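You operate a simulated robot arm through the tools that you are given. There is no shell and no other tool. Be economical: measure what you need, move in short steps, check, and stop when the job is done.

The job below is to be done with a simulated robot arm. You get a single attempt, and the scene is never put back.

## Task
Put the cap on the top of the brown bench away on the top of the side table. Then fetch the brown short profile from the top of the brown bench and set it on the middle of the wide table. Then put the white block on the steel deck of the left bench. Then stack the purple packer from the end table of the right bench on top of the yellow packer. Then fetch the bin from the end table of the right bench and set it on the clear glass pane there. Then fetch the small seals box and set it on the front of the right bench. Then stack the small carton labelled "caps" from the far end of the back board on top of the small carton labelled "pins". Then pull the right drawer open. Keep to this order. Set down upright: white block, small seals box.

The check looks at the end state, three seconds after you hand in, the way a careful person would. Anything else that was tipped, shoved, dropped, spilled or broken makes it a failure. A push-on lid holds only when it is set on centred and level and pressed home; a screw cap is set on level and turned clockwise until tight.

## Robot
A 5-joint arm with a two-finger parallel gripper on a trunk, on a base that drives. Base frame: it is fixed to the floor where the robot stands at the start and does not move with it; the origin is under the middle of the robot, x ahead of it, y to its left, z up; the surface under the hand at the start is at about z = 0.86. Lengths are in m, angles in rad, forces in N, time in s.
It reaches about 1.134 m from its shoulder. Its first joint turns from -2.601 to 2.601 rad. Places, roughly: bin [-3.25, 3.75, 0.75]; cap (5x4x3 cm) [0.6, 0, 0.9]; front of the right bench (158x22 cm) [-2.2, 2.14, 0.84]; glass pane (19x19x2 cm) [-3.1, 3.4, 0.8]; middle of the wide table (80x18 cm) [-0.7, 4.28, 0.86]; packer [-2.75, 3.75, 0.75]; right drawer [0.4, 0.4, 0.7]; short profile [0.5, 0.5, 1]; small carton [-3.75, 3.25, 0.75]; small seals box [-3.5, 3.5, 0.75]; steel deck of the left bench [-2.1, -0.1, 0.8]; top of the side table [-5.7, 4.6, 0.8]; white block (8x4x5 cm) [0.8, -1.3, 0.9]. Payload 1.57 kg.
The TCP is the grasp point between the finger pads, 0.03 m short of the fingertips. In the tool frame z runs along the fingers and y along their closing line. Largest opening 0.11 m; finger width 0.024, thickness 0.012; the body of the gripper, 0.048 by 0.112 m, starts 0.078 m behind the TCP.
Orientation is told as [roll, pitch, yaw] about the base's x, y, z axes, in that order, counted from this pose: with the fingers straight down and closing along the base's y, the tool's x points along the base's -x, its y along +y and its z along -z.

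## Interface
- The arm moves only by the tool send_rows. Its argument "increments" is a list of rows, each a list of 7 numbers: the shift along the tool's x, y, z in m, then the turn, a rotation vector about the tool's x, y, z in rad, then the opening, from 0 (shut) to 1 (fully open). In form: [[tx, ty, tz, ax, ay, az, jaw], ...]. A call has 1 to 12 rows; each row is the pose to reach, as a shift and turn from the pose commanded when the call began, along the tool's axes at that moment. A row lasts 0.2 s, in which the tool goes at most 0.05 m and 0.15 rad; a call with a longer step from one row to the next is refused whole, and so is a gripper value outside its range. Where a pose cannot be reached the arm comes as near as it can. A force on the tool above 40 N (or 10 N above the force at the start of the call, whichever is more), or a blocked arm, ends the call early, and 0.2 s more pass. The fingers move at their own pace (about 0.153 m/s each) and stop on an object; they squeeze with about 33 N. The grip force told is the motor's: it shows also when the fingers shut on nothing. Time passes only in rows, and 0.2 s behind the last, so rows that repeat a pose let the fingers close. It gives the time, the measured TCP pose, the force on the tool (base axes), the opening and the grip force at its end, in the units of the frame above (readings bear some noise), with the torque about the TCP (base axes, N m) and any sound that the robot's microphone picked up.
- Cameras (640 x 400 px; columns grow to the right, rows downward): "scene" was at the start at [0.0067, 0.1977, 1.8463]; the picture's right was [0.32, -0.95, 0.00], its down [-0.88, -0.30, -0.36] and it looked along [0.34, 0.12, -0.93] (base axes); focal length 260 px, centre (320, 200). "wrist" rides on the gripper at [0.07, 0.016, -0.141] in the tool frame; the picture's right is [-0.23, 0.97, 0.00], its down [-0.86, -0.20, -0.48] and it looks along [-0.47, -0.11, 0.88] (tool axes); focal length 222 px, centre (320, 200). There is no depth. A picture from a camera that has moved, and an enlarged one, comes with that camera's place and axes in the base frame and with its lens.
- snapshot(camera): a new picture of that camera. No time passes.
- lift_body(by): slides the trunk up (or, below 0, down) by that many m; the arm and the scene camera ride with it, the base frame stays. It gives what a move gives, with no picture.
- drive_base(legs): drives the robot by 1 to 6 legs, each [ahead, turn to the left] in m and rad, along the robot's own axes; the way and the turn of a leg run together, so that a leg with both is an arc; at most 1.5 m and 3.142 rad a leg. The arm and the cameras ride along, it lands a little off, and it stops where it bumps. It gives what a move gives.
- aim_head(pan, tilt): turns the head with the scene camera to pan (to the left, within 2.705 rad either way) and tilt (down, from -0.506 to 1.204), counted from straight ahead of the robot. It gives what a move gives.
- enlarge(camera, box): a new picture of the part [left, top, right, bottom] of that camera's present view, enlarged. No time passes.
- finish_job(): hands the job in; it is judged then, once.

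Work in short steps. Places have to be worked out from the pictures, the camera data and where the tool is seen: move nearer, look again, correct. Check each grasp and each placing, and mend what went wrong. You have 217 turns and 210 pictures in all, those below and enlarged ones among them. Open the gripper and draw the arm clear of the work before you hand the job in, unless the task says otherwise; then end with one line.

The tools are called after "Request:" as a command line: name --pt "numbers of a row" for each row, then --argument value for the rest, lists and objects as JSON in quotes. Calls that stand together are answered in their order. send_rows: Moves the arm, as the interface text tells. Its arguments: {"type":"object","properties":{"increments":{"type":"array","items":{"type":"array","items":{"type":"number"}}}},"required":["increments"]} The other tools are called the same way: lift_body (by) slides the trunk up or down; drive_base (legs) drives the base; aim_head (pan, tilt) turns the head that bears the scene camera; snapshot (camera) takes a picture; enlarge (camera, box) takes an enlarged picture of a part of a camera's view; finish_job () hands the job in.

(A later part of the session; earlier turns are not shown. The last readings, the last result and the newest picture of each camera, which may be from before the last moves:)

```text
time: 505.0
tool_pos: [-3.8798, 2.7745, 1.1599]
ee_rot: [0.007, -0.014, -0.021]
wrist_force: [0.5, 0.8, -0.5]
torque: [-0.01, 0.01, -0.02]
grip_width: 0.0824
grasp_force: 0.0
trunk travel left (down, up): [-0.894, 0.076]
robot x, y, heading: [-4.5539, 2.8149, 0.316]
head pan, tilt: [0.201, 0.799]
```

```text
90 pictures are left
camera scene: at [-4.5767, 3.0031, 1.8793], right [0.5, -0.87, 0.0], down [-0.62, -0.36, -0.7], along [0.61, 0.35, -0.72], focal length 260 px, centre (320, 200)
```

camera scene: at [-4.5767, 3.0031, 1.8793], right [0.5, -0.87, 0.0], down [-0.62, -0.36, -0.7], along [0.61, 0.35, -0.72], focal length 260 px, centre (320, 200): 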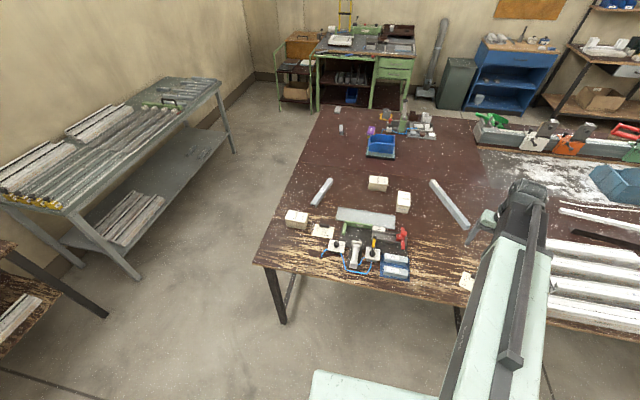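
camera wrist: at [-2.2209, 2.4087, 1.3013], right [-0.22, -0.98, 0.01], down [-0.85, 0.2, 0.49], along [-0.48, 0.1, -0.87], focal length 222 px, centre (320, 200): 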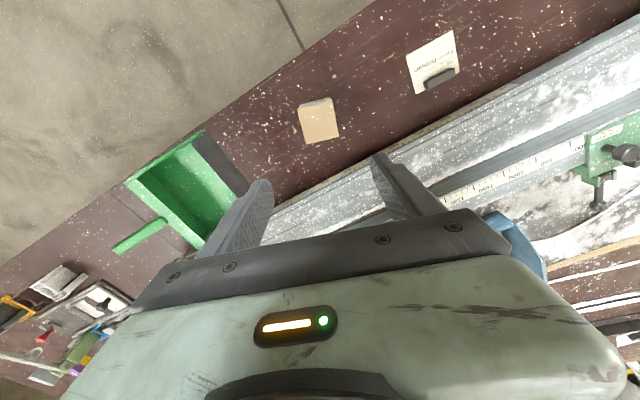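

I drive 0.155 m closer and read the carton labels from here.

Request:
drive_base --legs '[[0.155, 0]]'

Request:
enlarge --camera "scene" --box '[260, 140, 460, 290]'

Request:
snapshot --camera "wrist"

```text
time: 506.4
tool_pos: [-3.7301, 2.8279, 1.1602]
ee_rot: [0.006, -0.012, -0.016]
wrist_force: [0.6, -0.3, 0.5]
torque: [0.01, 0.05, 0.0]
grip_width: 0.0824
grasp_force: 0.0
trunk travel left (down, up): [-0.894, 0.076]
robot x, y, heading: [-4.4003, 2.868, 0.32]
head pan, tilt: [0.201, 0.799]
```

```text
2.67 times, centred on (360, 215) of scene
camera zoom: at [-4.427, 3.0533, 1.8792], right [0.5, -0.87, 0.0], down [-0.62, -0.36, -0.7], along [0.6, 0.35, -0.72], focal length 695 px, centre (213, 160)
```

zoom: 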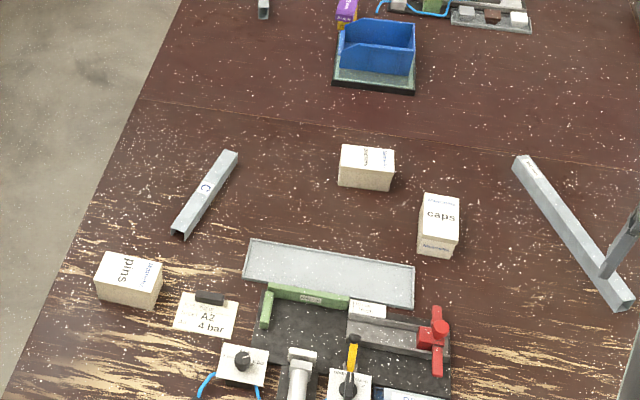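

```text
88 pictures are left
camera wrist: at [-3.8023, 2.8447, 1.301], right [0.24, 0.97, 0.01], down [0.85, -0.22, 0.49], along [0.48, -0.11, -0.87], focal length 222 px, centre (320, 200)
```

wrist: 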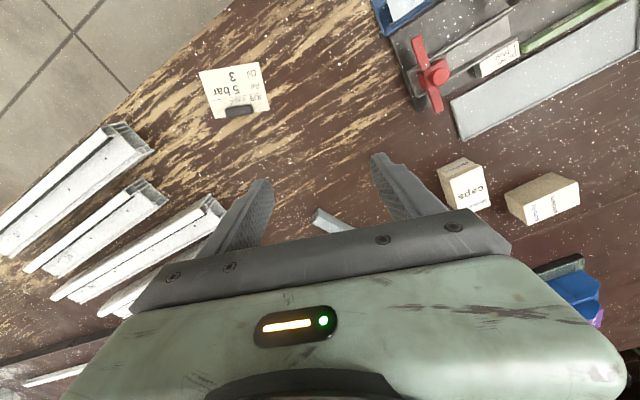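

I move the tool above the caps carton at about [-3.515, 3.10] and measure it.

Request:
send_rows --pt "-0.026 0.034 0 0 0 0 1" --pt "-0.052 0.068 0 0 0 0 1" --pt "-0.078 0.102 0 0 0 0 1" --pt "-0.104 0.136 0 0 0 0 1" --pt "-0.13 0.17 0 0 0 0 1" --pt "-0.157 0.205 0 0 0 0 1" --pt "-0.184 0.24 0 0 0 0 1" --pt "-0.21 0.275 0 0 0 0 1"

Request:
snapshot --camera "wrist"

Request:
enlarge --camera "wrist" --box '[240, 80, 440, 210]'

```text
time: 508.2
tool_pos: [-3.5132, 3.0951, 1.1594]
ee_rot: [0.005, -0.012, -0.018]
wrist_force: [-0.3, 0.2, 0.0]
torque: [-0.02, 0.01, -0.02]
grip_width: 0.1102
grasp_force: 0.0
out of reach, approached as far as the arm can: row 4, 5, 6, 7, 8
trunk travel left (down, up): [-0.894, 0.076]
robot x, y, heading: [-4.4034, 2.8656, 0.32]
head pan, tilt: [0.201, 0.799]
```

```text
87 pictures are left
camera wrist: at [-3.5856, 3.1144, 1.3011], right [0.24, 0.97, 0.01], down [0.84, -0.22, 0.49], along [0.48, -0.11, -0.87], focal length 222 px, centre (320, 200)
```

wrist: 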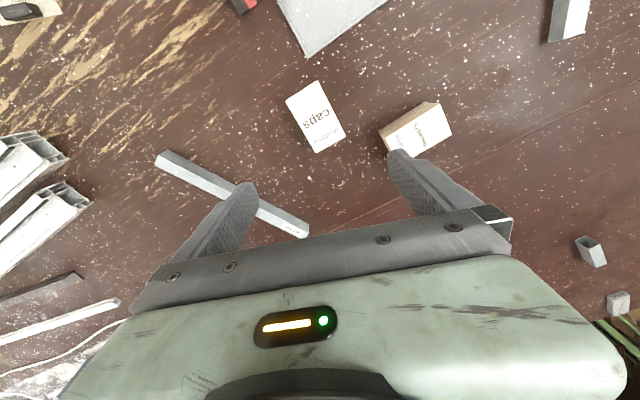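

```text
3.08 times, centred on (340, 145) of wrist
camera zoom: at [-3.5856, 3.1144, 1.3011], right [0.24, 0.97, 0.01], down [0.84, -0.22, 0.49], along [0.48, -0.11, -0.87], focal length 684 px, centre (258, 369)
```

zoom: 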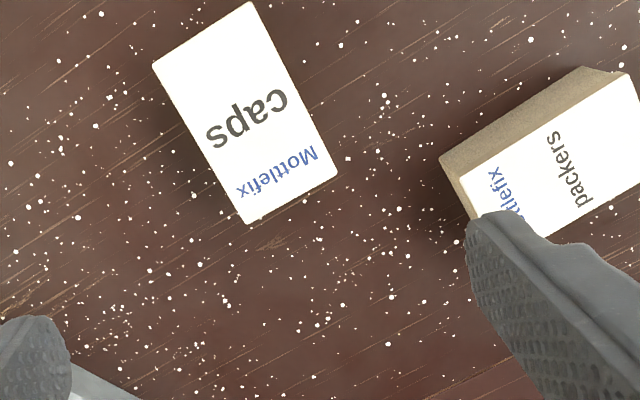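

The caps carton is about 10 × 6 cm, centred at [-3.518, 3.0975], turned 0.28 rad. I align and lower part way.

Request:
send_rows --pt "0.003 0.002 0 0 0 -0.15 1" --pt "0.005 0.002 0 0 0 -0.3 1" --pt "0.005 0.002 0 0 0 -0.3 1"

Request:
lift_body --by -0.17

Request:
snapshot --camera "wrist"

```text
time: 509.0
tool_pos: [-3.5197, 3.1001, 1.1609]
ee_rot: [0.001, -0.014, 0.286]
wrist_force: [-0.3, 0.7, -1.1]
torque: [0.03, -0.02, 0.01]
grip_width: 0.1102
grasp_force: 0.0
trunk travel left (down, up): [-0.894, 0.076]
robot x, y, heading: [-4.3985, 2.8636, 0.32]
head pan, tilt: [0.201, 0.799]
```

```text
time: 510.9
tool_pos: [-3.52, 3.0998, 0.99]
ee_rot: [0.001, -0.014, 0.283]
wrist_force: [-0.1, 0.1, 0.2]
torque: [-0.02, 0.0, 0.05]
grip_width: 0.1101
grasp_force: 0.1
trunk travel left (down, up): [-0.724, 0.246]
robot x, y, heading: [-4.3983, 2.8619, 0.32]
head pan, tilt: [0.201, 0.799]
```

```text
85 pictures are left
camera wrist: at [-3.5944, 3.0958, 1.1313], right [-0.05, 1.0, 0.0], down [0.87, 0.04, 0.49], along [0.49, 0.03, -0.87], focal length 222 px, centre (320, 200)
```

wrist: 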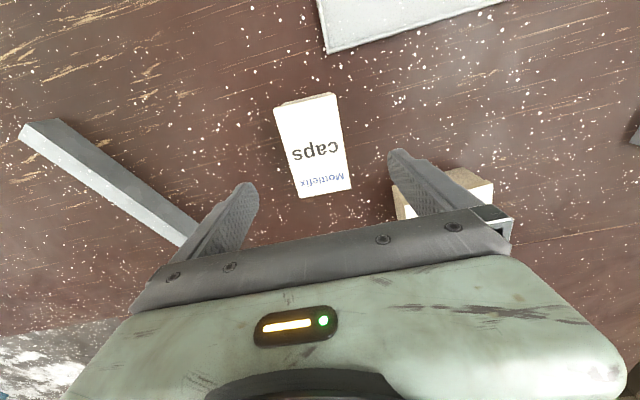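

Request:
send_rows --pt "0.005 -0.0034 0 0 0 0 0.85" --pt "0.005 -0.0034 0 0 0 0 0.85"

Request:
lift_body --by -0.106

Request:
send_rows --pt "0 0 0 0 0 0 0.5" --pt "0 0 0 0 0 0 0.2" --pt "0 0 0 0 0 0 0.0" --pt "0 0 0 0 0 0 0.0"

Request:
lift_body --by 0.05

Request:
snapshot --camera "wrist"

```text
time: 511.5
tool_pos: [-3.525, 3.0953, 0.9894]
ee_rot: [0.001, -0.014, 0.283]
wrist_force: [0.1, 0.0, 0.0]
torque: [0.01, 0.01, 0.0]
grip_width: 0.0937
grasp_force: 0.2
trunk travel left (down, up): [-0.724, 0.246]
robot x, y, heading: [-4.4014, 2.8627, 0.32]
head pan, tilt: [0.201, 0.799]
```

```text
time: 512.9
tool_pos: [-3.5247, 3.0957, 0.8841]
ee_rot: [0.001, -0.016, 0.283]
wrist_force: [-0.3, -0.4, 0.2]
torque: [-0.01, -0.01, 0.03]
grip_width: 0.0935
grasp_force: 0.3
trunk travel left (down, up): [-0.618, 0.352]
robot x, y, heading: [-4.4015, 2.8612, 0.323]
head pan, tilt: [0.201, 0.799]
```

```text
time: 513.9
tool_pos: [-3.5242, 3.0958, 0.8837]
ee_rot: [0.002, -0.012, 0.281]
wrist_force: [-0.7, 0.3, 1.0]
torque: [-0.07, 0.01, 0.01]
grip_width: 0.0622
grasp_force: 33.9
trunk travel left (down, up): [-0.618, 0.352]
robot x, y, heading: [-4.4025, 2.8623, 0.324]
head pan, tilt: [0.201, 0.799]
```

```text
time: 514.8
tool_pos: [-3.5227, 3.0955, 0.9345]
ee_rot: [0.003, -0.013, 0.283]
wrist_force: [0.5, 0.1, -1.2]
torque: [0.0, -0.01, 0.03]
grip_width: 0.0622
grasp_force: 33.1
trunk travel left (down, up): [-0.668, 0.302]
robot x, y, heading: [-4.4034, 2.8653, 0.324]
head pan, tilt: [0.201, 0.799]
```

```text
84 pictures are left
camera wrist: at [-3.5981, 3.0914, 1.0751], right [-0.05, 1.0, 0.0], down [0.87, 0.04, 0.49], along [0.49, 0.03, -0.87], focal length 222 px, centre (320, 200)
```

wrist: 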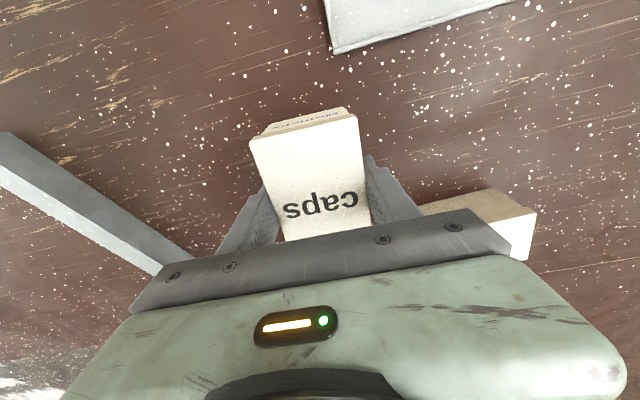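

The caps carton is held. I raise it and take a finer look at the pins carton from the scene camera.

Request:
lift_body --by 0.2

Request:
aim_head --pan 0.45 --tilt 0.95

Request:
snapshot --camera "scene"

```text
time: 517.0
tool_pos: [-3.5245, 3.0959, 1.1339]
ee_rot: [0.002, -0.015, 0.284]
wrist_force: [-0.2, 0.2, -1.5]
torque: [-0.02, 0.03, 0.02]
grip_width: 0.0622
grasp_force: 33.2
trunk travel left (down, up): [-0.868, 0.102]
robot x, y, heading: [-4.3988, 2.8639, 0.319]
head pan, tilt: [0.201, 0.799]
```

```text
time: 517.8
tool_pos: [-3.5248, 3.0948, 1.1347]
ee_rot: [0.002, -0.013, 0.282]
wrist_force: [-0.3, 0.1, -0.8]
torque: [-0.01, 0.0, -0.01]
grip_width: 0.0624
grasp_force: 33.9
trunk travel left (down, up): [-0.868, 0.102]
robot x, y, heading: [-4.403, 2.8628, 0.325]
head pan, tilt: [0.45, 0.949]
```

```text
83 pictures are left
camera scene: at [-4.4458, 3.0635, 1.8417], right [0.7, -0.72, 0.0], down [-0.58, -0.57, -0.58], along [0.42, 0.41, -0.81], focal length 260 px, centre (320, 200)
```

scene: 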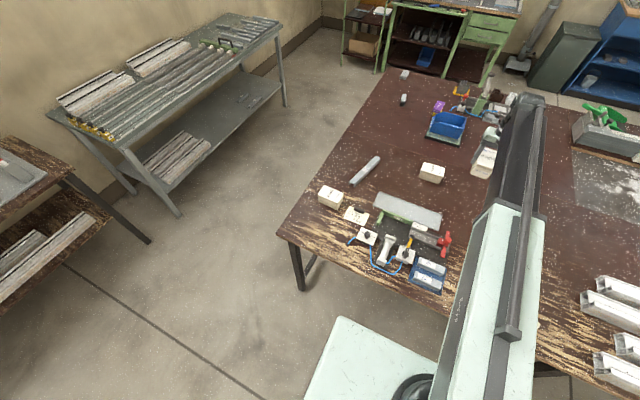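

Request:
enlarge --camera "scene" --box '[290, 165, 390, 235]'

```text
5.71 times, centred on (340, 200) of scene
camera zoom: at [-4.4458, 3.0635, 1.8417], right [0.7, -0.72, 0.0], down [-0.58, -0.57, -0.58], along [0.42, 0.41, -0.81], focal length 1488 px, centre (206, 200)
```

zoom: 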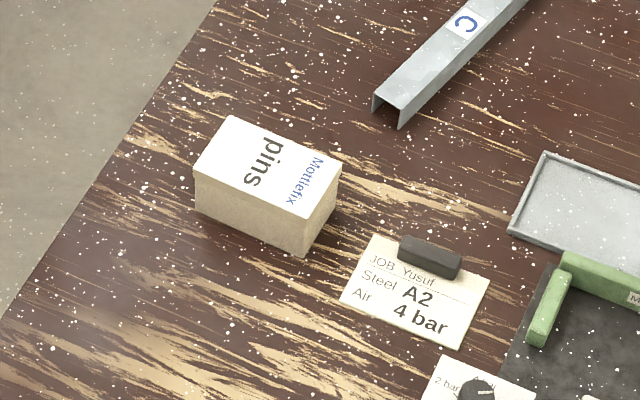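

Pins carton: centre [-3.8935, 3.5325], top z 0.89, length along [-0.24, 0.97]. I move the caps carton above it, turning 1.53 rad so they align.

Request:
send_rows --pt "0.0194 0.0435 0 0 0 -0.1275 0" --pt "0.0387 0.0871 0 0 0 -0.255 0" --pt "0.0581 0.1306 0 0 0 -0.3825 0" --pt "0.0774 0.1742 0 0 0 -0.51 0" --pt "0.0968 0.2177 0 0 0 -0.6375 0" --pt "0.1162 0.2612 0 0 0 -0.765 0" --pt "0.1355 0.3048 0 0 0 -0.8925 0" --pt "0.1549 0.3483 0 0 0 -1.02 0" --pt "0.1742 0.3919 0 0 0 -1.1475 0" --pt "0.1936 0.4354 0 0 0 -1.275 0" --pt "0.2129 0.479 0 0 0 -1.4025 0" --pt "0.2323 0.5225 0 0 0 -1.53 0"

Request:
snapshot --camera "wrist"

Request:
snapshot --camera "scene"

```text
time: 520.4
tool_pos: [-3.8941, 3.5332, 1.1339]
ee_rot: [-0.013, -0.002, 1.816]
wrist_force: [0.3, -0.5, -0.6]
torque: [-0.02, -0.02, -0.01]
grip_width: 0.062
grasp_force: 33.0
out of reach, approached as far as the arm can: row 5, 6, 7, 8
trunk travel left (down, up): [-0.868, 0.102]
robot x, y, heading: [-4.4034, 2.8641, 0.318]
head pan, tilt: [0.45, 0.949]
```

```text
81 pictures are left
camera wrist: at [-3.8951, 3.4623, 1.2758], right [-1.0, -0.01, -0.01], down [-0.02, 0.88, 0.48], along [0.01, 0.48, -0.88], focal length 222 px, centre (320, 200)
```

wrist: 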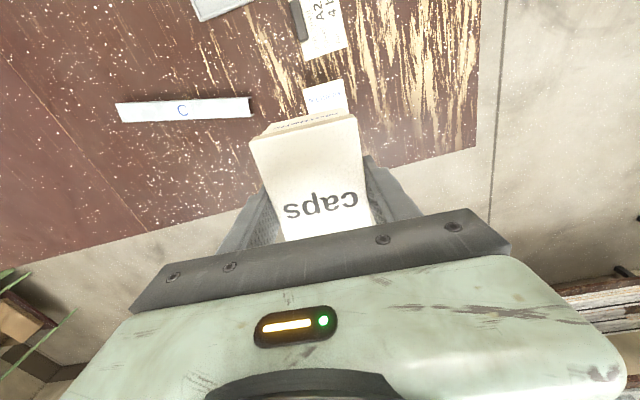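

```text
80 pictures are left
camera scene: at [-4.4463, 3.064, 1.8416], right [0.7, -0.72, 0.0], down [-0.58, -0.57, -0.58], along [0.42, 0.41, -0.81], focal length 260 px, centre (320, 200)
```

scene: 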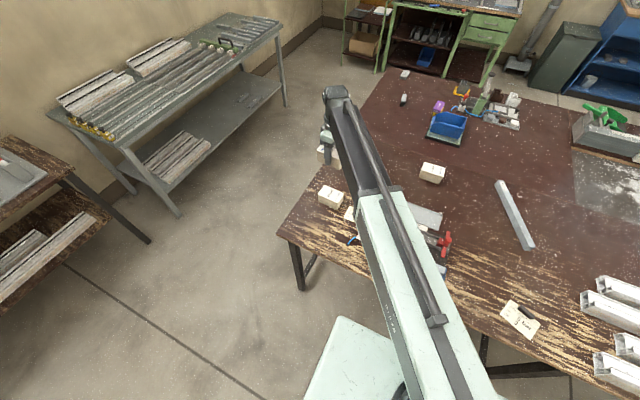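

Request:
enlarge --camera "wrist" --box '[230, 50, 410, 170]'

Request:
enlarge --camera "scene" --box '[290, 120, 410, 230]'

```text
3.33 times, centred on (320, 110) of wrist
camera zoom: at [-3.8951, 3.4623, 1.2758], right [-1.0, -0.01, -0.01], down [-0.02, 0.88, 0.48], along [0.01, 0.48, -0.88], focal length 740 px, centre (320, 500)
```

zoom: 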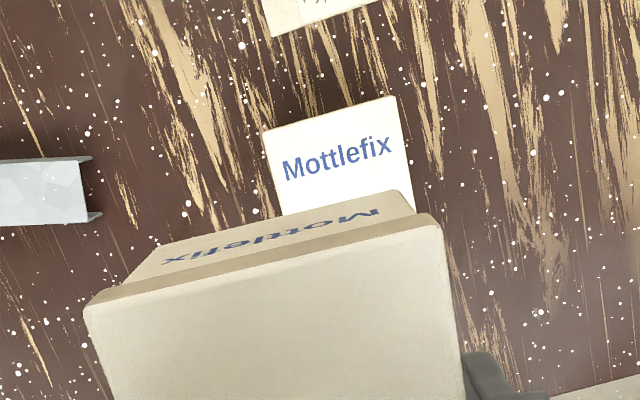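

```text
3.64 times, centred on (350, 175) of scene
camera zoom: at [-4.4463, 3.064, 1.8416], right [0.7, -0.72, 0.0], down [-0.58, -0.57, -0.58], along [0.42, 0.41, -0.81], focal length 947 px, centre (211, 291)
```

zoom: 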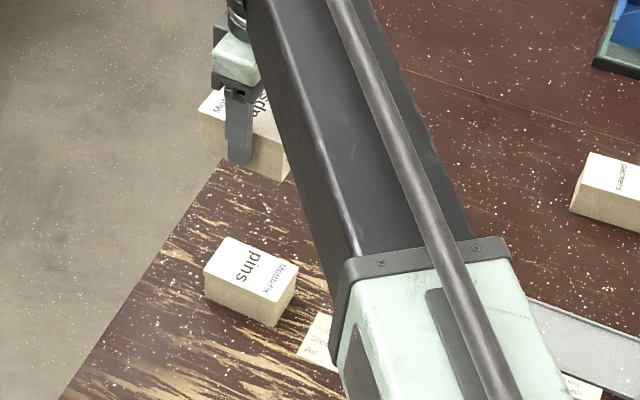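

The wrist camera puts the pins carton's south edge 1.2 cm off the scene estimate; the wrist view is the more precise, giving centre [-3.905, 3.519]. I correct and lower closer for a recheck.

Request:
send_rows --pt "0.0109 0.0141 0 0 0 0.012 0" --pt "0.0109 0.0141 0 0 0 0.012 0"

Request:
lift_body --by -0.15

Request:
enlarge --camera "wrist" --box '[220, 50, 420, 180]'

Request:
enlarge --camera "scene" --box '[270, 100, 430, 220]'

```text
time: 521.0
tool_pos: [-3.9022, 3.5201, 1.1339]
ee_rot: [-0.014, 0.0, 1.802]
wrist_force: [0.0, -0.9, -1.4]
torque: [0.0, 0.05, 0.0]
grip_width: 0.0622
grasp_force: 32.1
trunk travel left (down, up): [-0.868, 0.102]
robot x, y, heading: [-4.4035, 2.8647, 0.321]
head pan, tilt: [0.45, 0.949]
```

```text
time: 522.7
tool_pos: [-3.9039, 3.5195, 0.9843]
ee_rot: [-0.014, 0.0, 1.802]
wrist_force: [0.0, 0.0, -0.5]
torque: [-0.01, 0.02, 0.0]
grip_width: 0.062
grasp_force: 32.9
trunk travel left (down, up): [-0.718, 0.252]
robot x, y, heading: [-4.4013, 2.8622, 0.32]
head pan, tilt: [0.45, 0.949]
```

```text
3.08 times, centred on (320, 115) of wrist
camera zoom: at [-3.9061, 3.4473, 1.1259], right [-1.0, 0.0, -0.01], down [-0.01, 0.88, 0.48], along [0.01, 0.48, -0.88], focal length 684 px, centre (320, 462)
```

zoom: 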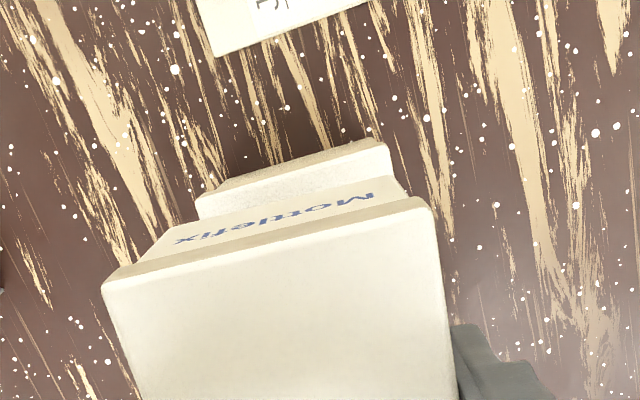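

```text
3.33 times, centred on (350, 160) of scene
camera zoom: at [-4.4461, 3.0635, 1.6917], right [0.7, -0.72, 0.0], down [-0.58, -0.57, -0.58], along [0.42, 0.41, -0.81], focal length 868 px, centre (220, 333)
```

zoom: 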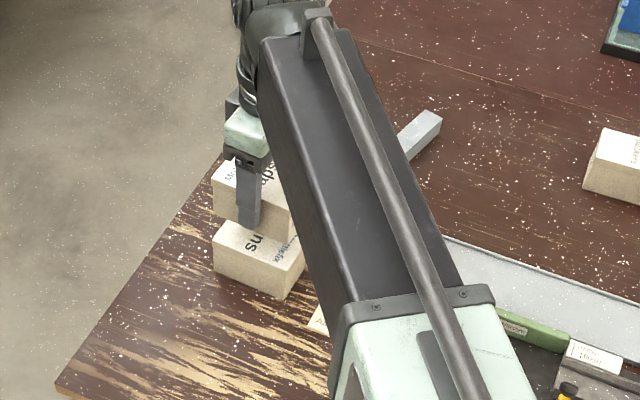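

The cartons line up within a few millimetres. I lower to just above contact.

Request:
lift_body --by -0.042

Request:
lift_body --by -0.004

Request:
lift_body --by -0.003

```text
time: 523.5
tool_pos: [-3.9048, 3.5195, 0.944]
ee_rot: [-0.016, -0.003, 1.801]
wrist_force: [1.8, 2.3, 18.1]
torque: [0.26, 0.52, -0.11]
grip_width: 0.0621
grasp_force: 33.0
trunk travel left (down, up): [-0.676, 0.294]
robot x, y, heading: [-4.4059, 2.8614, 0.323]
head pan, tilt: [0.45, 0.949]
```

```text
time: 524.1
tool_pos: [-3.9038, 3.5175, 0.9401]
ee_rot: [-0.016, -0.004, 1.8]
wrist_force: [1.6, 1.1, 28.4]
torque: [-0.17, 0.71, 0.02]
grip_width: 0.0621
grasp_force: 33.0
trunk travel left (down, up): [-0.672, 0.298]
robot x, y, heading: [-4.4048, 2.8634, 0.321]
head pan, tilt: [0.45, 0.949]
```

```text
time: 524.6
tool_pos: [-3.9041, 3.5178, 0.9375]
ee_rot: [-0.015, -0.004, 1.801]
wrist_force: [1.1, 0.4, 26.1]
torque: [-0.26, 0.73, 0.03]
grip_width: 0.062
grasp_force: 33.2
trunk travel left (down, up): [-0.669, 0.301]
robot x, y, heading: [-4.4034, 2.8605, 0.32]
head pan, tilt: [0.45, 0.949]
```

It already rests on the pins carton (slight slip in the grip). I release slowly and rise.

Request:
send_rows --pt "0 0 0 0 0 0 0.62" --pt "0 0 0 0 0 0 0.7" --pt "0 0 0 0 0 0 0.75" --pt "0 0 0 0 0 0 0.75"

Request:
lift_body --by 0.22

Request:
enlarge --camera "wrist" --box '[220, 50, 420, 180]'

Request:
enlarge --camera "scene" --box '[270, 120, 430, 240]'

```text
time: 525.6
tool_pos: [-3.9036, 3.5181, 0.935]
ee_rot: [-0.015, 0.0, 1.802]
wrist_force: [-0.2, 0.7, -0.3]
torque: [0.0, -0.02, 0.0]
grip_width: 0.0825
grasp_force: 0.0
trunk travel left (down, up): [-0.669, 0.301]
robot x, y, heading: [-4.4009, 2.8654, 0.316]
head pan, tilt: [0.45, 0.949]
```

```text
time: 527.9
tool_pos: [-3.904, 3.5191, 1.1556]
ee_rot: [-0.015, -0.004, 1.799]
wrist_force: [-0.4, 0.2, 0.2]
torque: [-0.04, 0.0, 0.03]
grip_width: 0.0826
grasp_force: 0.0
trunk travel left (down, up): [-0.889, 0.081]
robot x, y, heading: [-4.4061, 2.8621, 0.321]
head pan, tilt: [0.45, 0.949]
```

```text
3.08 times, centred on (320, 115) of wrist
camera zoom: at [-3.9061, 3.4474, 1.2968], right [-1.0, 0.0, -0.01], down [-0.01, 0.88, 0.48], along [0.01, 0.48, -0.88], focal length 684 px, centre (320, 462)
```

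zoom: 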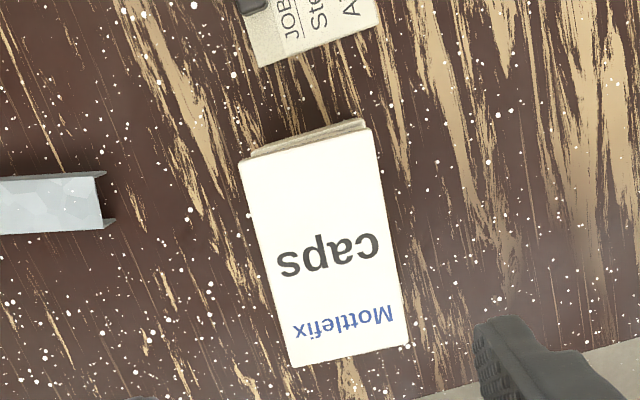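

```text
3.33 times, centred on (350, 180) of scene
camera zoom: at [-4.4461, 3.0636, 1.8626], right [0.7, -0.72, 0.0], down [-0.58, -0.57, -0.58], along [0.42, 0.41, -0.81], focal length 868 px, centre (220, 267)
```

zoom: 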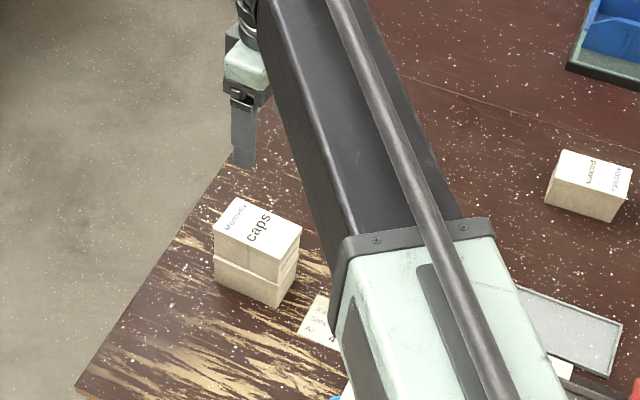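

Caps sits neatly on pins. Last job: the right drawer of the brown bench. I pull the arm in and drive back the way I came.

Request:
send_rows --pt "0.026 0.031 0 0 0 0 0.75" --pt "0.052 0.062 0 0 0 0 0.75" --pt "0.078 0.093 0 0 0 0 0.75" --pt "0.1 0.12 0 0 0 0 0.75"

Request:
drive_base --legs '[[-0.15, 0], [0, 1.45], [1.12, 0], [0, -1.466]]'

Request:
aim_head --pan 0.0 --tilt 0.5

Request:
snapshot --camera "scene"

```text
time: 528.9
tool_pos: [-3.9972, 3.3939, 1.1547]
ee_rot: [-0.016, -0.001, 1.801]
wrist_force: [0.9, -0.7, 0.2]
torque: [-0.05, -0.03, -0.03]
grip_width: 0.0826
grasp_force: 0.1
trunk travel left (down, up): [-0.889, 0.081]
robot x, y, heading: [-4.4053, 2.8663, 0.319]
head pan, tilt: [0.45, 0.949]
```

```text
time: 542.8
tool_pos: [-4.3488, 4.4621, 1.1552]
ee_rot: [-0.014, -0.001, 1.799]
wrist_force: [0.5, -0.6, -0.4]
torque: [0.04, -0.03, -0.01]
grip_width: 0.0823
grasp_force: 0.0
trunk travel left (down, up): [-0.889, 0.081]
robot x, y, heading: [-4.7639, 3.9528, 0.324]
head pan, tilt: [0.45, 0.949]
```

```text
time: 543.6
tool_pos: [-4.3482, 4.4635, 1.1555]
ee_rot: [-0.015, -0.002, 1.798]
wrist_force: [-0.1, -0.9, 0.2]
torque: [0.0, -0.03, 0.01]
grip_width: 0.0826
grasp_force: 0.1
trunk travel left (down, up): [-0.889, 0.081]
robot x, y, heading: [-4.761, 3.951, 0.33]
head pan, tilt: [0.0, 0.499]
```

```text
73 pictures are left
camera scene: at [-4.7706, 4.1279, 1.9001], right [0.32, -0.95, 0.0], down [-0.45, -0.16, -0.88], along [0.83, 0.28, -0.48], focal length 260 px, centre (320, 200)
```

scene: 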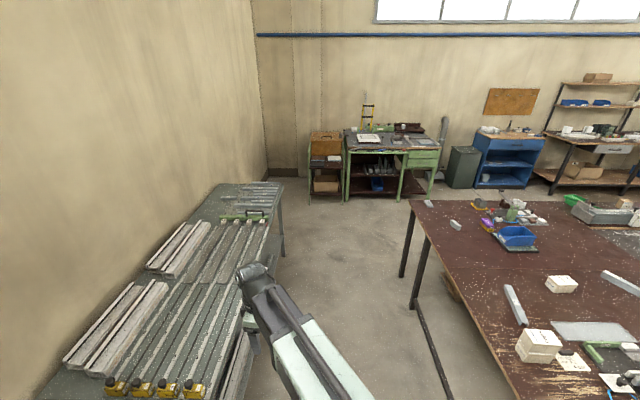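

Request:
drive_base --legs '[[0, -0.03], [1.25, 0], [1.2, 0], [0, -1.5]]'

Request:
snapshot --camera "scene"

```text
time: 559.8
tool_pos: [-1.8488, 4.3047, 1.1568]
ee_rot: [-0.016, -0.003, 0.296]
wrist_force: [1.0, -0.1, 0.3]
torque: [-0.06, 0.03, -0.02]
grip_width: 0.0824
grasp_force: 0.1
trunk travel left (down, up): [-0.889, 0.081]
robot x, y, heading: [-2.3745, 4.6876, -1.164]
head pan, tilt: [0.0, 0.499]
```

```text
72 pictures are left
camera scene: at [-2.1958, 4.7151, 1.9001], right [-0.92, -0.4, 0.0], down [-0.19, 0.44, -0.88], along [0.35, -0.81, -0.48], focal length 260 px, centre (320, 200)
```

scene: 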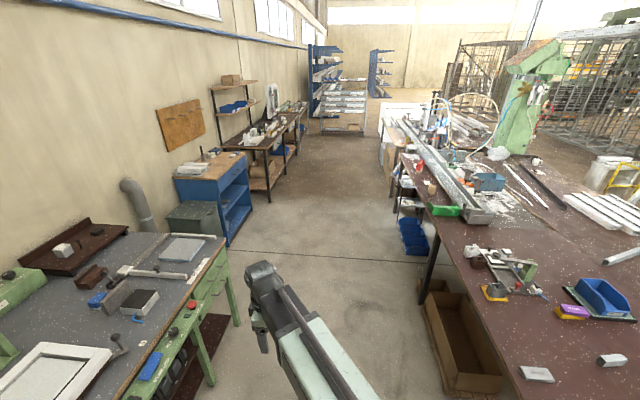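

The aisle is free; I drive back to the brown bench.

Request:
drive_base --legs '[[0, -0.04], [1.5, 0], [1.5, 0], [1.3, 0]]'

Request:
aim_head --pan 0.6 --tilt 0.6

Request:
snapshot --camera "scene"

```text
time: 580.9
tool_pos: [-0.2045, 0.2903, 1.1561]
ee_rot: [-0.013, -0.003, 0.289]
wrist_force: [0.7, -0.1, 0.5]
torque: [0.01, 0.01, -0.01]
grip_width: 0.0822
grasp_force: 0.1
trunk travel left (down, up): [-0.889, 0.081]
robot x, y, heading: [-0.7233, 0.6735, -1.165]
head pan, tilt: [0.0, 0.499]
```

```text
time: 581.9
tool_pos: [-0.2036, 0.2904, 1.1548]
ee_rot: [-0.015, -0.001, 0.288]
wrist_force: [-1.1, 0.0, 0.4]
torque: [0.03, -0.01, 0.0]
grip_width: 0.0826
grasp_force: 0.1
trunk travel left (down, up): [-0.889, 0.081]
robot x, y, heading: [-0.7229, 0.6792, -1.168]
head pan, tilt: [0.6, 0.6]
```

```text
71 pictures are left
camera scene: at [-0.5112, 0.7392, 1.8911], right [-0.54, -0.84, 0.0], down [-0.48, 0.3, -0.83], along [0.7, -0.44, -0.56], focal length 260 px, centre (320, 200)
```

scene: 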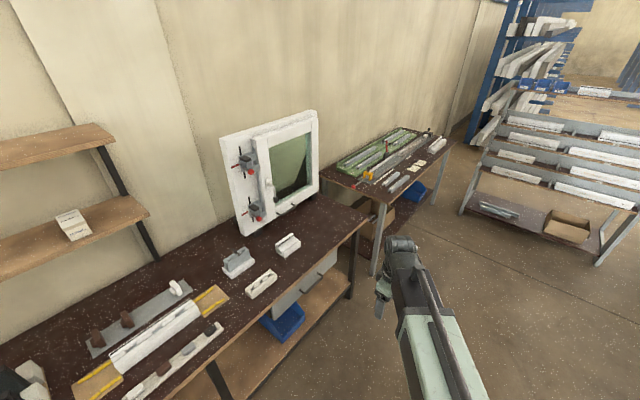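

Request:
enlarge --camera "scene" --box '[220, 200, 420, 360]'

```text
2.50 times, centred on (320, 280) of scene
camera zoom: at [-0.5112, 0.7392, 1.8911], right [-0.54, -0.84, 0.0], down [-0.48, 0.3, -0.83], along [0.7, -0.44, -0.56], focal length 651 px, centre (320, 0)
```

zoom: 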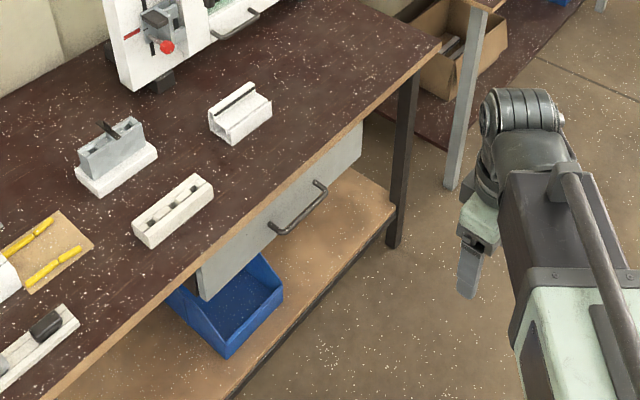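

The right drawer is the grey front with a dark bar handle near [0.275, 0.295]; it pulls out along about [-0.96, -0.28]. I position the robot square in front of it so that I can pull by driving backwards.

Request:
drive_base --legs '[[0, -0.217], [0.65, 0], [0, 1.67]]'

Request:
aim_head --pan 0.0 --tilt 0.9

Request:
snapshot --camera "scene"

Request:
snapshot --camera "wrist"

```text
time: 590.2
tool_pos: [-0.1423, 0.5104, 1.1536]
ee_rot: [-0.014, -0.002, 1.716]
wrist_force: [0.8, 0.6, 0.4]
torque: [-0.03, 0.07, -0.01]
grip_width: 0.0825
grasp_force: 0.0
trunk travel left (down, up): [-0.889, 0.081]
robot x, y, heading: [-0.5969, 0.046, 0.256]
head pan, tilt: [0.6, 0.6]
```

```text
time: 591.2
tool_pos: [-0.1429, 0.5102, 1.1553]
ee_rot: [-0.014, -0.002, 1.715]
wrist_force: [-0.6, 0.0, 0.2]
torque: [0.0, 0.03, -0.01]
grip_width: 0.0827
grasp_force: 0.0
trunk travel left (down, up): [-0.889, 0.081]
robot x, y, heading: [-0.6032, 0.0461, 0.26]
head pan, tilt: [0.0, 0.901]
```

```text
69 pictures are left
camera scene: at [-0.612, 0.2202, 1.8663], right [0.25, -0.97, 0.0], down [-0.76, -0.2, -0.62], along [0.6, 0.16, -0.78], focal length 260 px, centre (320, 200)
```

scene: 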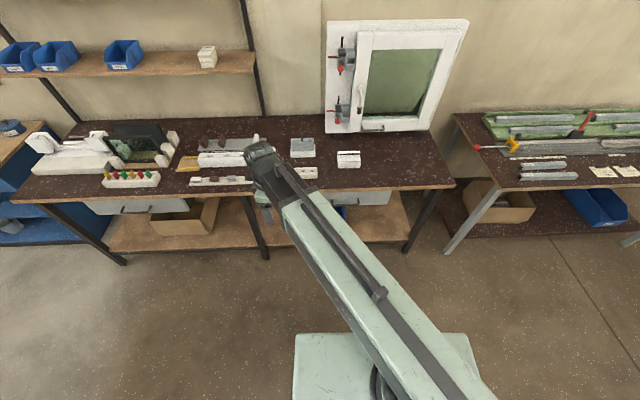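

```text
68 pictures are left
camera wrist: at [-0.152, 0.4391, 1.2969], right [-1.0, 0.08, -0.01], down [0.07, 0.87, 0.48], along [0.05, 0.48, -0.88], focal length 222 px, centre (320, 200)
```

wrist: 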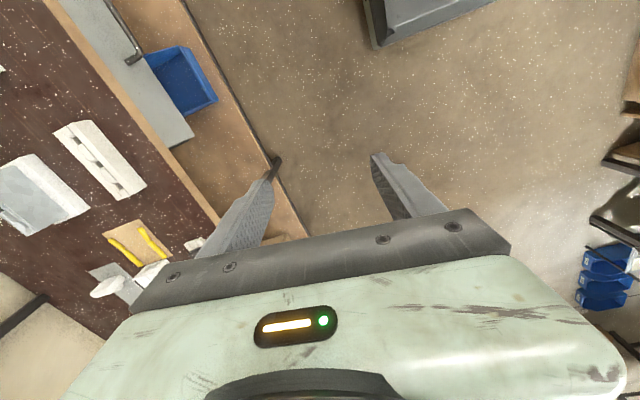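

Request:
send_rows --pt "0.0305 -0.022 0 0 0 0.1455 0.75" --pt "0.061 -0.044 0 0 0 0.291 0.75" --pt "0.0915 -0.066 0 0 0 0.4365 0.75" --pt "0.122 -0.089 0 0 0 0.582 0.75" --pt "0.1525 -0.111 0 0 0 0.7275 0.75" --pt "0.183 -0.133 0 0 0 0.873 0.75" --pt "0.2135 -0.155 0 0 0 1.0185 0.75" --pt "0.244 -0.177 0 0 0 1.164 0.75" --pt "0.2745 -0.199 0 0 0 1.3095 0.75" --pt "0.305 -0.2215 0 0 0 1.455 0.75"

Request:
snapshot --camera "wrist"

Request:
enlarge --camera "scene" --box '[260, 130, 460, 260]'

```text
time: 593.4
tool_pos: [0.1215, 0.2388, 1.1542]
ee_rot: [-0.001, -0.015, 0.26]
wrist_force: [-0.3, -0.4, -0.8]
torque: [0.03, 0.03, 0.01]
grip_width: 0.0823
grasp_force: 0.0
out of reach, approached as far as the arm can: row 4, 5, 6, 7, 8, 9, 10
trunk travel left (down, up): [-0.889, 0.081]
robot x, y, heading: [-0.6024, 0.0445, 0.261]
head pan, tilt: [0.0, 0.901]
```

```text
67 pictures are left
camera wrist: at [0.0467, 0.2369, 1.2961], right [-0.03, 1.0, 0.0], down [0.87, 0.02, 0.49], along [0.49, 0.02, -0.87], focal length 222 px, centre (320, 200)
```

wrist: 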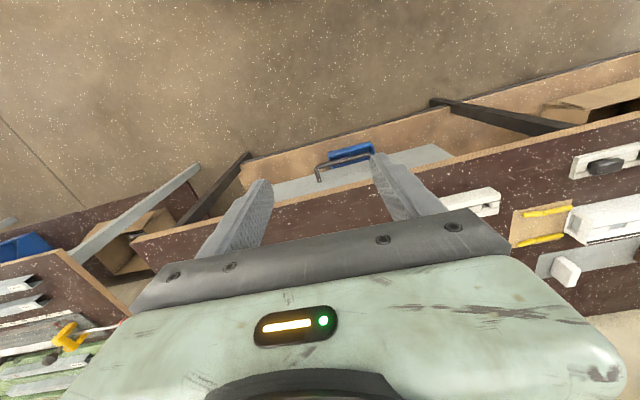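

```text
3.08 times, centred on (360, 195) of scene
camera zoom: at [-0.6114, 0.22, 1.8663], right [0.25, -0.97, 0.0], down [-0.76, -0.2, -0.62], along [0.6, 0.16, -0.78], focal length 801 px, centre (197, 215)
```

zoom: 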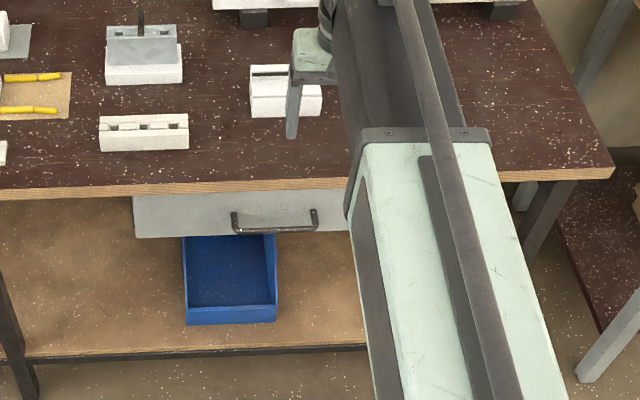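

Request:
enlarge --camera "wrist" --box '[240, 110, 460, 230]'

```text
2.91 times, centred on (350, 170) of wrist
camera zoom: at [0.0467, 0.2369, 1.2961], right [-0.03, 1.0, 0.0], down [0.87, 0.02, 0.49], along [0.49, 0.02, -0.87], focal length 646 px, centre (233, 287)
```

zoom: 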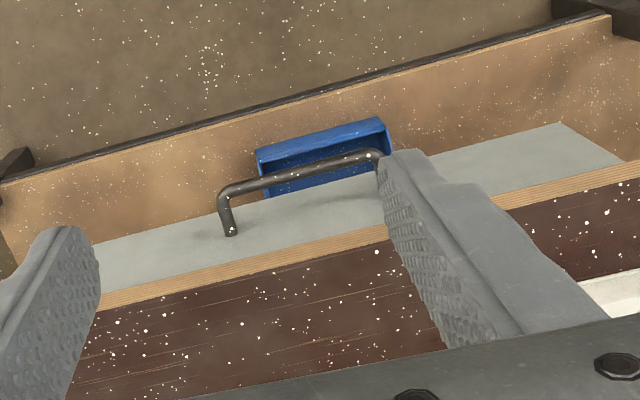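

The bar handle's middle comes out near [0.225, 0.30, 0.78], about 3 cm in front of the bench edge. I turn the tool so the fingers close across the bar and go above it to measure directly.

Request:
send_rows --pt "-0.011 0.003 0 0 0 0.1436 0.5" --pt "-0.021 0.006 0 0 0 0.2873 0.5" --pt "-0.032 0.009 0 0 0 0.431 0.5" --pt "-0.042 0.012 0 0 0 0.5745 0.5" --pt "-0.053 0.015 0 0 0 0.718 0.5" --pt "-0.063 0.018 0 0 0 0.862 0.5" --pt "-0.074 0.021 0 0 0 1.0055 0.5" --pt "-0.084 0.024 0 0 0 1.149 0.5" --pt "-0.095 0.027 0 0 0 1.293 0.5" --pt "-0.105 0.03 0 0 0 1.4364 0.5" --pt "-0.116 0.0333 0 0 0 1.58 0.5"

Request:
lift_body --by -0.15

Request:
snapshot --camera "wrist"

Request:
enlarge --camera "wrist" --box '[230, 60, 430, 200]'

```text
time: 595.8
tool_pos: [0.2237, 0.3037, 1.1551]
ee_rot: [0.014, -0.001, -1.322]
wrist_force: [-0.5, -0.4, 0.3]
torque: [0.01, 0.01, 0.04]
grip_width: 0.0551
grasp_force: 0.0
trunk travel left (down, up): [-0.889, 0.081]
robot x, y, heading: [-0.6008, 0.0452, 0.255]
head pan, tilt: [0.0, 0.901]
```

```text
time: 597.6
tool_pos: [0.223, 0.3046, 1.0055]
ee_rot: [0.016, 0.0, -1.318]
wrist_force: [-0.5, -0.4, 0.2]
torque: [0.0, -0.05, 0.01]
grip_width: 0.055
grasp_force: 0.1
trunk travel left (down, up): [-0.739, 0.231]
robot x, y, heading: [-0.6005, 0.0476, 0.26]
head pan, tilt: [0.0, 0.901]
```

```text
64 pictures are left
camera wrist: at [0.2189, 0.3751, 1.1476], right [1.0, 0.02, 0.01], down [0.01, -0.88, 0.48], along [0.02, -0.47, -0.88], focal length 222 px, centre (320, 200)
```

wrist: 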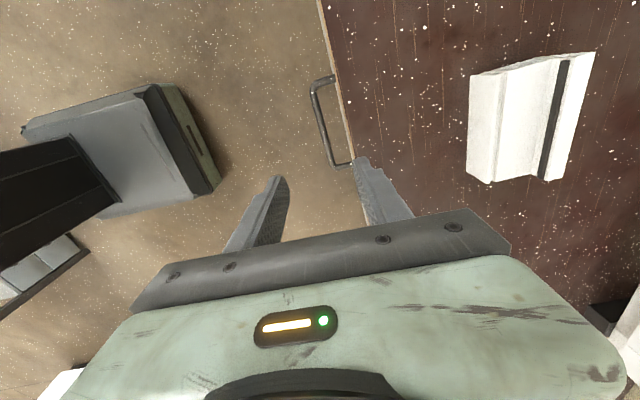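

```text
2.86 times, centred on (330, 130) of wrist
camera zoom: at [0.2189, 0.3751, 1.1476], right [1.0, 0.02, 0.01], down [0.01, -0.88, 0.48], along [0.02, -0.47, -0.88], focal length 635 px, centre (291, 400)
```

zoom: 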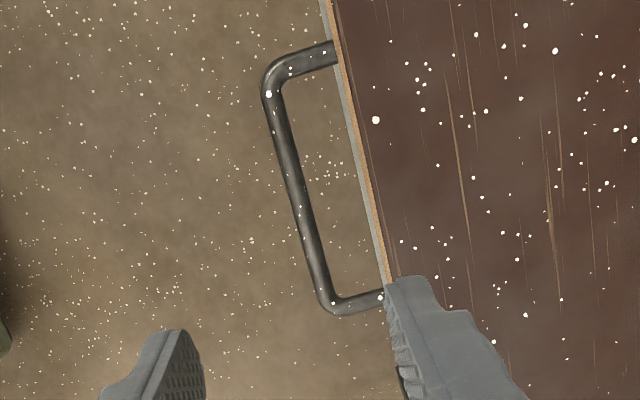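

The bar's middle is at [0.228, 0.3125], about 33 mm before the bench edge. I set the fingers 28 mm apart, align, and lower to just above the bench level for a check.

Request:
send_rows --pt "0.0065 0.0068 0 0 0 -0.025 0.26" --pt "0.0065 0.0068 0 0 0 -0.025 0.26" --pt "0.0065 0.0068 0 0 0 -0.025 0.26"

Request:
lift_body --by -0.1

Request:
snapshot --camera "wrist"

Request:
enlarge --camera "wrist" --box '[230, 80, 430, 220]'

```text
time: 598.4
tool_pos: [0.2289, 0.3113, 1.0058]
ee_rot: [0.016, -0.001, -1.293]
wrist_force: [0.5, -0.4, 0.4]
torque: [-0.02, 0.06, 0.01]
grip_width: 0.0287
grasp_force: 0.1
trunk travel left (down, up): [-0.739, 0.231]
robot x, y, heading: [-0.5988, 0.0453, 0.253]
head pan, tilt: [0.0, 0.901]
```

```text
time: 599.7
tool_pos: [0.2276, 0.3125, 0.9048]
ee_rot: [0.015, 0.0, -1.293]
wrist_force: [-0.5, 0.1, 0.4]
torque: [0.01, 0.05, -0.02]
grip_width: 0.0286
grasp_force: 0.1
trunk travel left (down, up): [-0.639, 0.331]
robot x, y, heading: [-0.6031, 0.0488, 0.256]
head pan, tilt: [0.0, 0.901]
```

```text
62 pictures are left
camera wrist: at [0.2228, 0.3829, 1.0475], right [1.0, 0.05, 0.01], down [0.04, -0.88, 0.48], along [0.04, -0.47, -0.88], focal length 222 px, centre (320, 200)
```

wrist: 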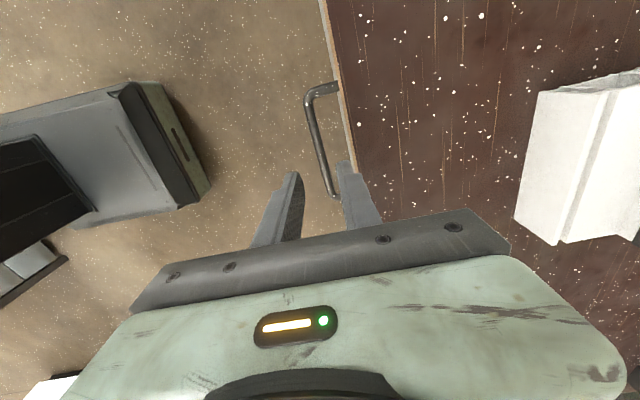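

```text
2.86 times, centred on (330, 150) of wrist
camera zoom: at [0.2228, 0.3829, 1.0475], right [1.0, 0.05, 0.01], down [0.04, -0.88, 0.48], along [0.04, -0.47, -0.88], focal length 635 px, centre (291, 343)
```

zoom: 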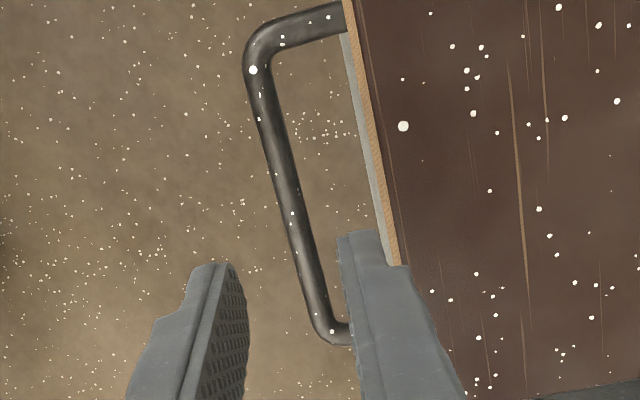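

Clearance is tight but enough; I narrow the opening to 24 mm and lower in two steps with the force watched.

Request:
send_rows --pt "0 0 0 0 0 -0.01 0.22" --pt "0 0 0 0 0 -0.01 0.22"

Request:
lift_body --by -0.06

Request:
enlarge --camera "wrist" --box '[230, 80, 430, 220]'

```text
time: 600.3
tool_pos: [0.229, 0.3123, 0.9057]
ee_rot: [0.017, -0.001, -1.282]
wrist_force: [0.6, 0.0, -0.4]
torque: [-0.05, 0.02, 0.01]
grip_width: 0.0242
grasp_force: 0.1
trunk travel left (down, up): [-0.639, 0.331]
robot x, y, heading: [-0.5972, 0.05, 0.259]
head pan, tilt: [0.0, 0.901]
```

```text
time: 601.3
tool_pos: [0.2293, 0.3109, 0.846]
ee_rot: [0.017, -0.002, -1.284]
wrist_force: [-0.1, -0.2, 0.0]
torque: [-0.03, 0.01, 0.0]
grip_width: 0.0239
grasp_force: 0.1
trunk travel left (down, up): [-0.579, 0.391]
robot x, y, heading: [-0.6, 0.0481, 0.254]
head pan, tilt: [0.0, 0.901]
```

```text
2.86 times, centred on (330, 150) of wrist
camera zoom: at [0.2222, 0.3832, 0.9875], right [1.0, 0.06, 0.01], down [0.04, -0.88, 0.48], along [0.04, -0.47, -0.88], focal length 635 px, centre (291, 343)
```

zoom: 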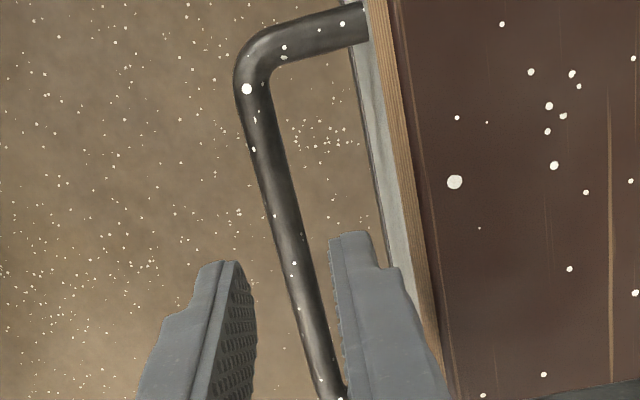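

Request:
lift_body --by -0.048

Request:
enlarge --camera "wrist" --box '[230, 80, 430, 220]'

Request:
snapshot --camera "scene"

```text
time: 602.2
tool_pos: [0.2294, 0.3116, 0.7989]
ee_rot: [0.016, 0.0, -1.285]
wrist_force: [-0.4, 0.2, 1.2]
torque: [-0.02, -0.01, 0.02]
grip_width: 0.0241
grasp_force: 0.0
trunk travel left (down, up): [-0.531, 0.439]
robot x, y, heading: [-0.5986, 0.047, 0.259]
head pan, tilt: [0.0, 0.901]
```

```text
2.86 times, centred on (330, 150) of wrist
camera zoom: at [0.2222, 0.3832, 0.9395], right [1.0, 0.06, 0.01], down [0.04, -0.88, 0.48], along [0.04, -0.47, -0.88], focal length 635 px, centre (291, 343)
```

zoom: 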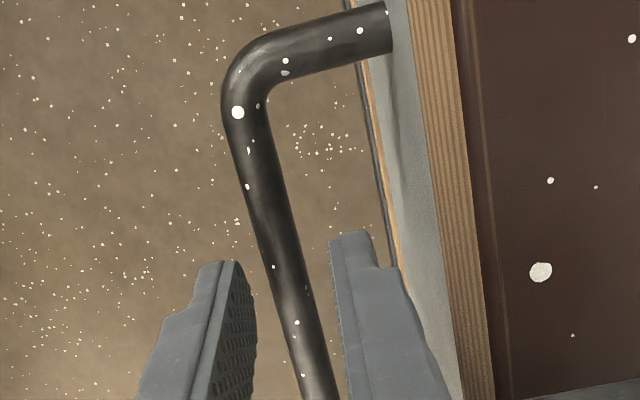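

```text
58 pictures are left
camera scene: at [-0.6119, 0.2201, 1.5082], right [0.25, -0.97, 0.0], down [-0.76, -0.2, -0.62], along [0.6, 0.16, -0.78], focal length 260 px, centre (320, 200)
```

scene: 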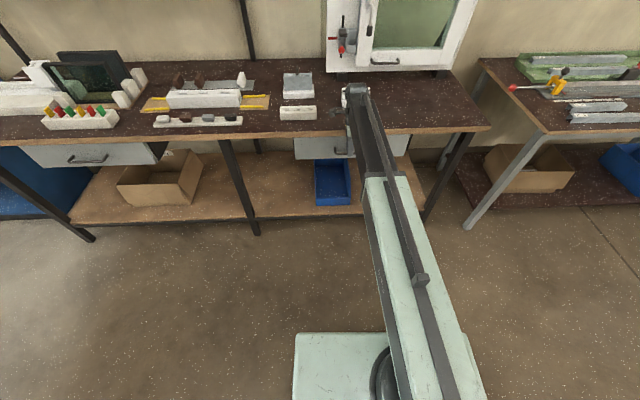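

The bar seems slightly lower (z≈0.77) than the tips can safely reach with the hand upright, as the gripper body would meet the bench top. I rise and test tilting the hand back towards the robot so it can go deeper.

Request:
lift_body --by 0.14

Request:
send_rows --pt "0 0 0 -0.1 0 0 0.22" --pt "0 0 0 -0.2 0 0 0.22" --pt "0 0 0 -0.3 0 0 0.22"

Request:
snapshot --camera "wrist"

```text
time: 603.9
tool_pos: [0.2296, 0.3104, 0.9367]
ee_rot: [0.015, 0.0, -1.286]
wrist_force: [0.9, 0.1, 0.6]
torque: [0.04, 0.01, 0.0]
grip_width: 0.0242
grasp_force: 0.0
trunk travel left (down, up): [-0.671, 0.299]
robot x, y, heading: [-0.5984, 0.0456, 0.255]
head pan, tilt: [0.0, 0.901]
```

```text
time: 604.7
tool_pos: [0.2303, 0.3123, 0.9482]
ee_rot: [0.317, 0.003, -1.283]
wrist_force: [-0.5, -0.1, -0.5]
torque: [0.01, -0.01, 0.02]
grip_width: 0.0243
grasp_force: 0.0
out of reach, approached as far as the arm can: row 2, 3
trunk travel left (down, up): [-0.671, 0.299]
robot x, y, heading: [-0.6003, 0.0476, 0.255]
head pan, tilt: [0.0, 0.901]
```

```text
57 pictures are left
camera wrist: at [0.1815, 0.3711, 1.0891], right [0.95, 0.04, 0.3], down [-0.08, -0.92, 0.39], along [0.29, -0.4, -0.87], focal length 222 px, centre (320, 200)
```

wrist: 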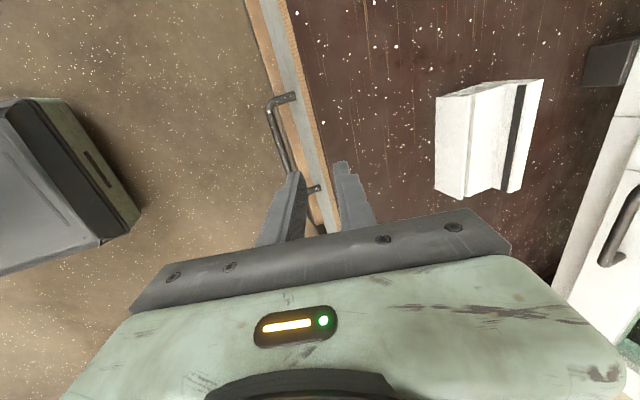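

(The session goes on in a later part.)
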